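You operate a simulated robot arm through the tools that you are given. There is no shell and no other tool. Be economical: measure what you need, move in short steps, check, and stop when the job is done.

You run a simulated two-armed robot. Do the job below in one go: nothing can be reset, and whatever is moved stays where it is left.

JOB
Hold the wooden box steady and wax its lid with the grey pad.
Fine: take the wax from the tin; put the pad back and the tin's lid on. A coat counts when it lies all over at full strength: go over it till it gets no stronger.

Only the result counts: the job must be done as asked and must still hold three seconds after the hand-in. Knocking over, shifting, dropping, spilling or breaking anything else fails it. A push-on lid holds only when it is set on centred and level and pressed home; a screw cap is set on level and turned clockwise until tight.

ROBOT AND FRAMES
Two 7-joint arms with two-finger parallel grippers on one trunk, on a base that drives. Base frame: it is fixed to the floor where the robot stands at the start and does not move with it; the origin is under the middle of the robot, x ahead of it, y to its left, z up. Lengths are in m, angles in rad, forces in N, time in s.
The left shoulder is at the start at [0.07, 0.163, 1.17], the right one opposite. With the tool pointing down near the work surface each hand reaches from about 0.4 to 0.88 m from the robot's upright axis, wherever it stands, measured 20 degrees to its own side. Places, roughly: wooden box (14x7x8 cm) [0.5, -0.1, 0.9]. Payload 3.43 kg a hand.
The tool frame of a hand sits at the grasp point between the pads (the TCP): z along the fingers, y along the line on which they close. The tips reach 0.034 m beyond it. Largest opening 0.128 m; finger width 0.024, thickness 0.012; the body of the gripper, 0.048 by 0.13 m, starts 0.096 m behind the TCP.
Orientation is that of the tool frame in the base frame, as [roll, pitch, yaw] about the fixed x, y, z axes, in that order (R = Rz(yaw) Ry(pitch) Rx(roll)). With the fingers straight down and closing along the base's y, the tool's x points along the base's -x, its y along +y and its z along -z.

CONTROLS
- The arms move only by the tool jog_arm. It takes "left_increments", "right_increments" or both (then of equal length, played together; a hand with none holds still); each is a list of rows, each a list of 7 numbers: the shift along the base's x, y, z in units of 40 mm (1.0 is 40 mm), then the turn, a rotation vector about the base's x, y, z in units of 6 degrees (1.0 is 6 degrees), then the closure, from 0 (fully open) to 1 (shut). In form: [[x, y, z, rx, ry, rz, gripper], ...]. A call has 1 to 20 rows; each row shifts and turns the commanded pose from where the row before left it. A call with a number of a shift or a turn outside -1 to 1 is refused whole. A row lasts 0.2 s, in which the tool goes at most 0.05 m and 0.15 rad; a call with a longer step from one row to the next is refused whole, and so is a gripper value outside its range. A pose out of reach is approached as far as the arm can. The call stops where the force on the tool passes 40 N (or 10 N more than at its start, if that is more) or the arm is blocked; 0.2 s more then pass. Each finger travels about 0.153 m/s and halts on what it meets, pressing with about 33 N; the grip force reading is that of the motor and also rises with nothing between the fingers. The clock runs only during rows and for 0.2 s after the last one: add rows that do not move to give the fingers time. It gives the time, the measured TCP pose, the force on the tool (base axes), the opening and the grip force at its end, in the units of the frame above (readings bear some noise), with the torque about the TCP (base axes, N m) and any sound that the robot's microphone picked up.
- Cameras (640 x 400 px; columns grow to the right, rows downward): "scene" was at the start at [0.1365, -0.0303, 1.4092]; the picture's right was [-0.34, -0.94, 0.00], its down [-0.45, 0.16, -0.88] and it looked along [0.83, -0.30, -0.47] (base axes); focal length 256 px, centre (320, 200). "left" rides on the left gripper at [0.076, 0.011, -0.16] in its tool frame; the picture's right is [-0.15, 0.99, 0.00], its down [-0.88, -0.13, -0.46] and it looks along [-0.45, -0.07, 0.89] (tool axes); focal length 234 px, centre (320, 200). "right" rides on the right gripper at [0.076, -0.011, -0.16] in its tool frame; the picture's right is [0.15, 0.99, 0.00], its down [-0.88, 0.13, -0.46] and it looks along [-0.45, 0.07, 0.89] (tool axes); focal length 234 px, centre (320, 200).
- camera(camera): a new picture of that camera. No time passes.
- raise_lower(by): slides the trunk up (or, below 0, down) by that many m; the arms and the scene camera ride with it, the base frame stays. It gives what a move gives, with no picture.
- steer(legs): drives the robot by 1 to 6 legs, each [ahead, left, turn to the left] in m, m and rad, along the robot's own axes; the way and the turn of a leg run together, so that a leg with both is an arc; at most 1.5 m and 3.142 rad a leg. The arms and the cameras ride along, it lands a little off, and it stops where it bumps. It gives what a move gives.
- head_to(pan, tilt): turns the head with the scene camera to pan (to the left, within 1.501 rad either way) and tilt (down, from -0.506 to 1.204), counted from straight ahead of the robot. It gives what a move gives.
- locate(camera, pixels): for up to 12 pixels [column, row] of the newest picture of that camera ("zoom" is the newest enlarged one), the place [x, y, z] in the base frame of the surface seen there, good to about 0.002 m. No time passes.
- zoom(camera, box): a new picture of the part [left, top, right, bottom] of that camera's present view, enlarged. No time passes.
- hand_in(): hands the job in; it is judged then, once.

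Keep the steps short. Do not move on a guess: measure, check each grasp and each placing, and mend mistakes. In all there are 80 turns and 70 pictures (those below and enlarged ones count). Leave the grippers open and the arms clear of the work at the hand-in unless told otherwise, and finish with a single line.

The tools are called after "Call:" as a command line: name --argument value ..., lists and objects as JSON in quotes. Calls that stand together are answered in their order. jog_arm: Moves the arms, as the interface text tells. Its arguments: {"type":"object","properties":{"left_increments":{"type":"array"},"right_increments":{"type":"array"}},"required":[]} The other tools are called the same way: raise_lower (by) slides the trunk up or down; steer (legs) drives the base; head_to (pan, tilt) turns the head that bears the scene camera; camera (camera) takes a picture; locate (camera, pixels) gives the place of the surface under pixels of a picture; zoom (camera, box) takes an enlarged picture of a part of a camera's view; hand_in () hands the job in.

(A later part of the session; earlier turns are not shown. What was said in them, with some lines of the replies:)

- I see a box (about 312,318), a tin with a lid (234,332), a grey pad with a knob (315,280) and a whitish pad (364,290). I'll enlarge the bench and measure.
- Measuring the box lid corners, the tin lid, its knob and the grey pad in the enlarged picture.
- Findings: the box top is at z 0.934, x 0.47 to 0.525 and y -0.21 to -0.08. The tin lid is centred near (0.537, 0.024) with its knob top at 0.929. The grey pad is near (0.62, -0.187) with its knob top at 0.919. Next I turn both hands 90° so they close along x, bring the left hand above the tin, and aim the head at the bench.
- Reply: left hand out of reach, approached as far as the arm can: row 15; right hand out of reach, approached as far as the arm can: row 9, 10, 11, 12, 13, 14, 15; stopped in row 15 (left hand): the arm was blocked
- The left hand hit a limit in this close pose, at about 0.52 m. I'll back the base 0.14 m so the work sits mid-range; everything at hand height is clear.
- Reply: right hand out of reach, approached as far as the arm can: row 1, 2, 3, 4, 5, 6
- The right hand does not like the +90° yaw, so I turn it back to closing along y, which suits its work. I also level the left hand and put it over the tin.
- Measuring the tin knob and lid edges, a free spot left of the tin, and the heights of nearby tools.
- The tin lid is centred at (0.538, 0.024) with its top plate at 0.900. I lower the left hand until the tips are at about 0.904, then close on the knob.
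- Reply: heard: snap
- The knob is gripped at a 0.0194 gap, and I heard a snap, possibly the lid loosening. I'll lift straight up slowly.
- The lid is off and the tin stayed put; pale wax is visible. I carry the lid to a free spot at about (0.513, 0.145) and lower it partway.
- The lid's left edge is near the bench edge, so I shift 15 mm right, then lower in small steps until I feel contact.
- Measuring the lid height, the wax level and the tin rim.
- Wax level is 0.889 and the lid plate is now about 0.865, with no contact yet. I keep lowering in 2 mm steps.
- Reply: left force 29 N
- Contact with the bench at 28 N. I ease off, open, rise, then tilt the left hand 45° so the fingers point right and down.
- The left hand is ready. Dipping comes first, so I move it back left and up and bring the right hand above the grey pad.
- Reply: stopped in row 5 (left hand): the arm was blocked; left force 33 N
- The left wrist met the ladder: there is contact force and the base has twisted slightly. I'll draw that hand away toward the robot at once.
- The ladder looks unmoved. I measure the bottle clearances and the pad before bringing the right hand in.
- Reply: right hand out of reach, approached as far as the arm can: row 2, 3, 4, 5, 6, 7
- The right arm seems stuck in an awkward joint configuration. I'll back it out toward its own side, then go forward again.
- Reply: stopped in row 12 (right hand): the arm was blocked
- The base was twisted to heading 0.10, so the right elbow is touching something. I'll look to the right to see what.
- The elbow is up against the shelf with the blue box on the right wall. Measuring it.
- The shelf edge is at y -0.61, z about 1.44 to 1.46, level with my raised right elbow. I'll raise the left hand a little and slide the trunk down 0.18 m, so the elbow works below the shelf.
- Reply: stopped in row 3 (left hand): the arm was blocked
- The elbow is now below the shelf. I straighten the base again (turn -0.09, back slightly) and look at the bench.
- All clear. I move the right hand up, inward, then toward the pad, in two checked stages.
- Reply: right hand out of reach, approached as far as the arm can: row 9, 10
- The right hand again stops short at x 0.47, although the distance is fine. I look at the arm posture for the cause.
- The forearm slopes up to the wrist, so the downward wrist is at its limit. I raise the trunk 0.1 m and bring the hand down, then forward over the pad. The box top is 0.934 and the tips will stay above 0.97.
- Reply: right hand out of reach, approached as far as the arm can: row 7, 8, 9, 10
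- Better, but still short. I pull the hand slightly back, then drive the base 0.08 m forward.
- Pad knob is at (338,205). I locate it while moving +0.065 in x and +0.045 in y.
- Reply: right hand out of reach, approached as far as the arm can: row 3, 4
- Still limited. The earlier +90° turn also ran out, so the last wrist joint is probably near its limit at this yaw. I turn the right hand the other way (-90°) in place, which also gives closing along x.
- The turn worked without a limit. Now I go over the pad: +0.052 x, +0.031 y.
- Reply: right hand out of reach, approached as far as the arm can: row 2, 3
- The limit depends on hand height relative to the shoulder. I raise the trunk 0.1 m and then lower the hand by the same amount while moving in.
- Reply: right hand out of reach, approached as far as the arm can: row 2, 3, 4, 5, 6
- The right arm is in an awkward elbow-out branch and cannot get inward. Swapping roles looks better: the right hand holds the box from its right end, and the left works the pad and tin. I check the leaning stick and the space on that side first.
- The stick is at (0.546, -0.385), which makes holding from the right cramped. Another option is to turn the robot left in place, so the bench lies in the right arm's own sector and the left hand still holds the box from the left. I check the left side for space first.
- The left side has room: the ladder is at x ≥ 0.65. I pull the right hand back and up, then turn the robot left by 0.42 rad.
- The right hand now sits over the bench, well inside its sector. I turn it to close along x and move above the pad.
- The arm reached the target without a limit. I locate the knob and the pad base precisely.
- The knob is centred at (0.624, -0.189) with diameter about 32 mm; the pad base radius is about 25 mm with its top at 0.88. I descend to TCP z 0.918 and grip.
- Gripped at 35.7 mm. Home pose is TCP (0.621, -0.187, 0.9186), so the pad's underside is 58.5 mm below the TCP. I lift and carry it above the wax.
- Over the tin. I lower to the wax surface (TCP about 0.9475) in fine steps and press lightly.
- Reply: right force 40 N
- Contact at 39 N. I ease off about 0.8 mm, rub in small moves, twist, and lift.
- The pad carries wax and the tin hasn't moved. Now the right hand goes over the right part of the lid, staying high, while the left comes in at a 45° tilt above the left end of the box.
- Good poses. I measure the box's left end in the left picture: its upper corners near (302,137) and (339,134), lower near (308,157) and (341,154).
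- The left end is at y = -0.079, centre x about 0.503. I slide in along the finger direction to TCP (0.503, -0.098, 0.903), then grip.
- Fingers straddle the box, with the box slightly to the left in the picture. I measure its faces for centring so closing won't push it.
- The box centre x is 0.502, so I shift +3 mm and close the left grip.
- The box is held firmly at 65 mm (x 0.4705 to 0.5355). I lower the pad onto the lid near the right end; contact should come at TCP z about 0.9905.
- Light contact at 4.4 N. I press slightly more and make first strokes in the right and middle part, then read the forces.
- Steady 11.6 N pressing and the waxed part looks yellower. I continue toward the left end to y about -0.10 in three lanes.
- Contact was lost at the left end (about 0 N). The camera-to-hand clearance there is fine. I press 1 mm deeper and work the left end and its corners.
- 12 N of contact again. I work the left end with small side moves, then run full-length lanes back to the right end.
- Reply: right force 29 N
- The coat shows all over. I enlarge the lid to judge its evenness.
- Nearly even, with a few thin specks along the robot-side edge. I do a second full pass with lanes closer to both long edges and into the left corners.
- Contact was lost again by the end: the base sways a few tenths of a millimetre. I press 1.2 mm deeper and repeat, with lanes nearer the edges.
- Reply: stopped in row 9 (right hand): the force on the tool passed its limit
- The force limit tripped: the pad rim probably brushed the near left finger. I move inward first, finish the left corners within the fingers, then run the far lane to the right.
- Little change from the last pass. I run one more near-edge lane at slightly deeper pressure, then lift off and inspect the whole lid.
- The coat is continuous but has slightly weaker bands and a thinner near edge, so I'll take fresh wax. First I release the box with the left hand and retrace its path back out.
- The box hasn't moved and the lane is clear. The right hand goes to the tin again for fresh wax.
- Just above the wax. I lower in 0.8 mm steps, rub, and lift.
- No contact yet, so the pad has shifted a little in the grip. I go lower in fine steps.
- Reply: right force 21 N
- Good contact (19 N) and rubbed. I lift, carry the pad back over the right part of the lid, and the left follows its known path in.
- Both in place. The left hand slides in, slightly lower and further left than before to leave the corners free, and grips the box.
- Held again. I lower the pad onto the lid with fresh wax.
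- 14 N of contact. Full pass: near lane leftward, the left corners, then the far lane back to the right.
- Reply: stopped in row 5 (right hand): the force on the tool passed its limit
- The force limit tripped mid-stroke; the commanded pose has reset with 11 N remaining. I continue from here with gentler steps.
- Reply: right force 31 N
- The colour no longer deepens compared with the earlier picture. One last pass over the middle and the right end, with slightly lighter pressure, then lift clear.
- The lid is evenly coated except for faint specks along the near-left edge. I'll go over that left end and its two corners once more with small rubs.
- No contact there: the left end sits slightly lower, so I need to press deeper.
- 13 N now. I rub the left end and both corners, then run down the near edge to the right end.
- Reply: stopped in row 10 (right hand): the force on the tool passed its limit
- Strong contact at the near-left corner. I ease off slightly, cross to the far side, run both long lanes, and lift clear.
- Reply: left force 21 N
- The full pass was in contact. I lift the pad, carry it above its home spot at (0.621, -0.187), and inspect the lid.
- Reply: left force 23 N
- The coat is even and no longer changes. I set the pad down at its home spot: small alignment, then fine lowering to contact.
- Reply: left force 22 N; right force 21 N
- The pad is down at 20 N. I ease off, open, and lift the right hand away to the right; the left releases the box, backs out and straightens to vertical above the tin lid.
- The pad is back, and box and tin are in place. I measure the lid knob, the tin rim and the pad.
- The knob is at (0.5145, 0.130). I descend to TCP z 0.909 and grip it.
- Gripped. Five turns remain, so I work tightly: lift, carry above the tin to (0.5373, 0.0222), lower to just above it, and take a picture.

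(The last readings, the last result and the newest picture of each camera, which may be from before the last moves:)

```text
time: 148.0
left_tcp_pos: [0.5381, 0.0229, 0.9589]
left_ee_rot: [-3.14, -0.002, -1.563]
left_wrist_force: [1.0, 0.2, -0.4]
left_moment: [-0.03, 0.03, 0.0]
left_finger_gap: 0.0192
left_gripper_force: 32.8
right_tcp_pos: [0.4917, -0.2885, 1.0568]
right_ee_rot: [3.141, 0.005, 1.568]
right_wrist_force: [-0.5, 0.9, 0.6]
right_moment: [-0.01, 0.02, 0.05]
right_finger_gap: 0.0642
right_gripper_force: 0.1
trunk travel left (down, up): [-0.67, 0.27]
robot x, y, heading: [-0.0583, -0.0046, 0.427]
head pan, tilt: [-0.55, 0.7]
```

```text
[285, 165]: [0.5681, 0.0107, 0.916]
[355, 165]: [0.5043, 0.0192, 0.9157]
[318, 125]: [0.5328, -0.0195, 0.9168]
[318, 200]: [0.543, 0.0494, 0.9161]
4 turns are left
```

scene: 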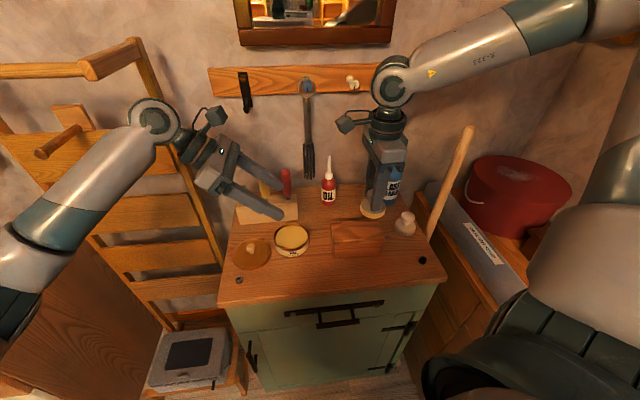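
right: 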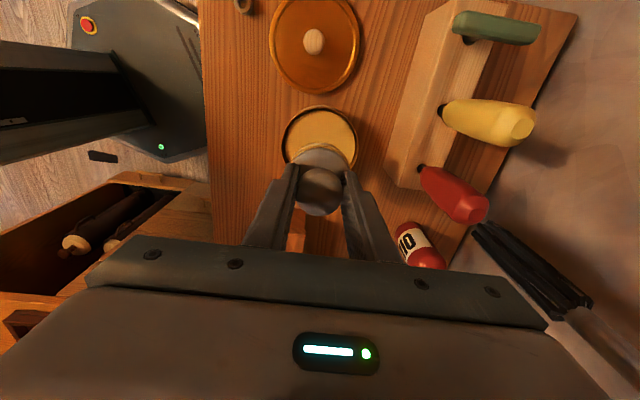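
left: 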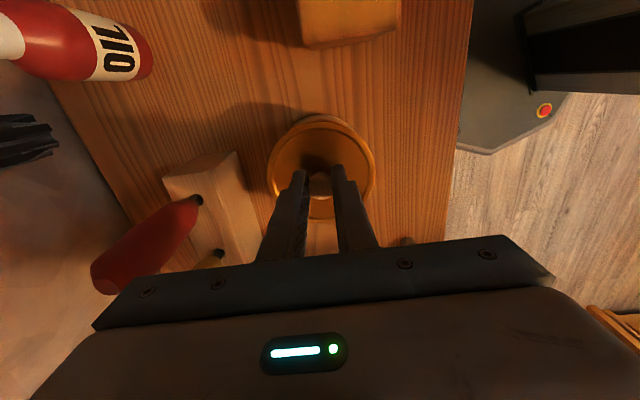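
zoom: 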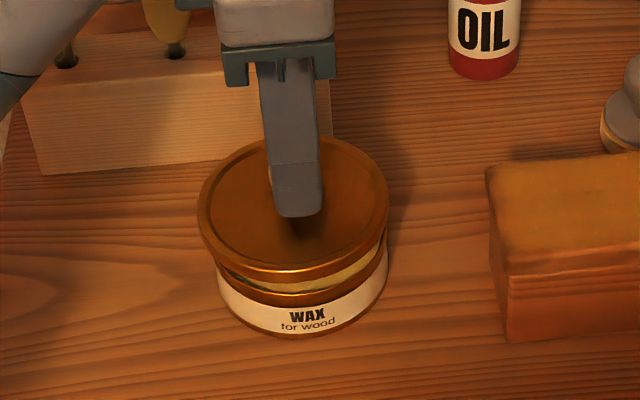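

The lid is level, about 16 mm above its seat and within 2 mm of centre (slightly toward +y). I correct by -1.5 mm in y and -1 mm in x, lower, and press home until the force stop.

Call:
jog_arm --left_increments '[[-0.025, -0.04, 0, 0, 0, 0, 1], [0, 0, -0.15, 0, 0, 0, 1], [0, 0, -0.12, 0, 0, 0, 1], [0, 0, -0.06, 0, 0, 0, 1], [0, 0, -0.04, 0, 0, 0, 1], [0, 0, -0.04, 0, 0, 0, 1], [0, 0, -0.03, 0, 0, 0, 1], [0, 0, -0.03, 0, 0, 0, 1], [0, 0, -0.03, 0, 0, 0, 1], [0, 0, -0.03, 0, 0, 0, 1], [0, 0, -0.03, 0, 0, 0, 1], [0, 0, -0.03, 0, 0, 0, 1], [0, 0, 0, 0, 0, 0, 1]]'

Call:
zoom --camera "scene" --box '[240, 190, 350, 270]'

Call:
locate --camera "zoom" --pixels '[[230, 230], [360, 230], [300, 260], [345, 180]]'

```text
time: 150.6
left_tcp_pos: [0.5356, 0.0207, 0.9406]
left_ee_rot: [-3.132, -0.002, -1.564]
left_wrist_force: [-5.0, 0.6, 11.1]
left_moment: [0.14, 0.15, 0.06]
left_finger_gap: 0.0202
left_gripper_force: 33.0
right_tcp_pos: [0.4895, -0.287, 1.059]
right_ee_rot: [-3.14, 0.006, 1.569]
right_wrist_force: [-0.6, 0.8, 0.3]
right_moment: [0.02, -0.02, 0.01]
right_finger_gap: 0.0638
right_gripper_force: 0.1
trunk travel left (down, up): [-0.67, 0.27]
robot x, y, heading: [-0.0631, -0.0044, 0.425]
head pan, tilt: [-0.55, 0.7]
heard: snap
stopped in row 12 (left hand): the force on the tool passed its limit (the readings are from after the stop); the commanded pose is now the measured one
```

```text
5.00 times, centred on (295, 230) of scene
```

zoom: 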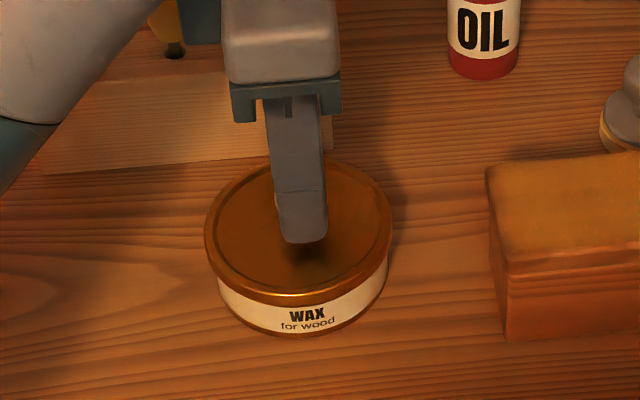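

```text
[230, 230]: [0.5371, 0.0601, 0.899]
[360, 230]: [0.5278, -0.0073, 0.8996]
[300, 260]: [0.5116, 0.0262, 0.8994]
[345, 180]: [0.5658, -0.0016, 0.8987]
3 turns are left
```

A snap was heard, and the lid plate is level at 0.899, its original height. I release gently, rise straight up, open both hands, and check.

Call:
jog_arm --left_increments '[[0, 0, 0, 0, 0, 0, 0.8], [0, 0, 0, 0, 0, 0, 0.65], [0, 0, 0, 0, 0, 0, 0.6], [0, 0, 0.4, 0, 0, 0, 0.6], [0, 0, 0.8, 0, 0, 0, 0.6], [0, 0, 0.9, 0, 0, 0, 0.6], [0, 0, 0.9, 0, 0, 0, 0.6], [-0.3, 0.2, 0.9, 0, 0, 0, 0.3], [-0.6, 0.3, 0.6, 0, 0, 0, 0], [-0.6, 0.3, 0, 0, 0, 0, 0], [0, 0, 0, 0, 0, 0, 0]]' --right_increments '[[0, 0, 0, 0, 0, 0, 0.5], [0, 0, 0, 0, 0, 0, 0.5], [0, 0, 0, 0, 0, 0, 0.5], [-0.2, 0, 0.5, 0, 0, 0, 0.5], [-0.3, 0, 0.6, 0, 0, 0, 0.5], [-0.5, 0, 0.6, 0, 0, 0, 0.5], [-0.5, 0, 0.2, 0, 0, 0, 0.4], [-0.5, 0, 0, 0, 0, 0, 0.2], [0, 0, 0, 0, 0, 0, 0], [0, 0, 0, 0, 0, 0, 0], [0, 0, 0, 0, 0, 0, 0]]'

Call:
zoom --camera "scene" --box '[220, 140, 440, 300]'

Call:
locate --camera "zoom" --pixels '[[190, 240], [255, 240], [222, 258], [240, 215]]'

```text
time: 153.0
left_tcp_pos: [0.478, 0.0584, 1.1173]
left_ee_rot: [-3.134, -0.007, -1.564]
left_wrist_force: [-0.7, -0.5, -0.8]
left_moment: [-0.02, 0.0, -0.02]
left_finger_gap: 0.1279
left_gripper_force: 0.0
right_tcp_pos: [0.4138, -0.2848, 1.1323]
right_ee_rot: [-3.14, 0.008, 1.571]
right_wrist_force: [-0.5, 0.4, 0.6]
right_moment: [0.0, 0.01, 0.0]
right_finger_gap: 0.1282
right_gripper_force: 0.0
trunk travel left (down, up): [-0.67, 0.27]
robot x, y, heading: [-0.0626, -0.0049, 0.422]
head pan, tilt: [-0.55, 0.7]
```

```text
2.50 times, centred on (330, 220) of scene
```

zoom: 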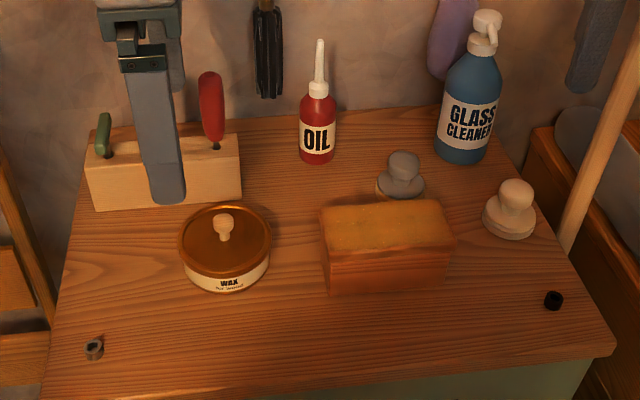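

```text
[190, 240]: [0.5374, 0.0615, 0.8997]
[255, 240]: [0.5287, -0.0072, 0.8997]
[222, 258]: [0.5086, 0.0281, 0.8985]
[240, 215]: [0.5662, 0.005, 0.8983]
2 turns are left
```

The lid sits level at 0.899, the pad is at its spot, the box lid is waxed, both hands are open and clear, and nothing else has moved. I hand in.

Call:
hand_in

```text
The job is handed in.
```

The box lid is waxed with the grey pad while the box was held, the pad is back at its spot, and the tin's lid snapped on level; the left arm bumped the ladder once, with no visible shift.
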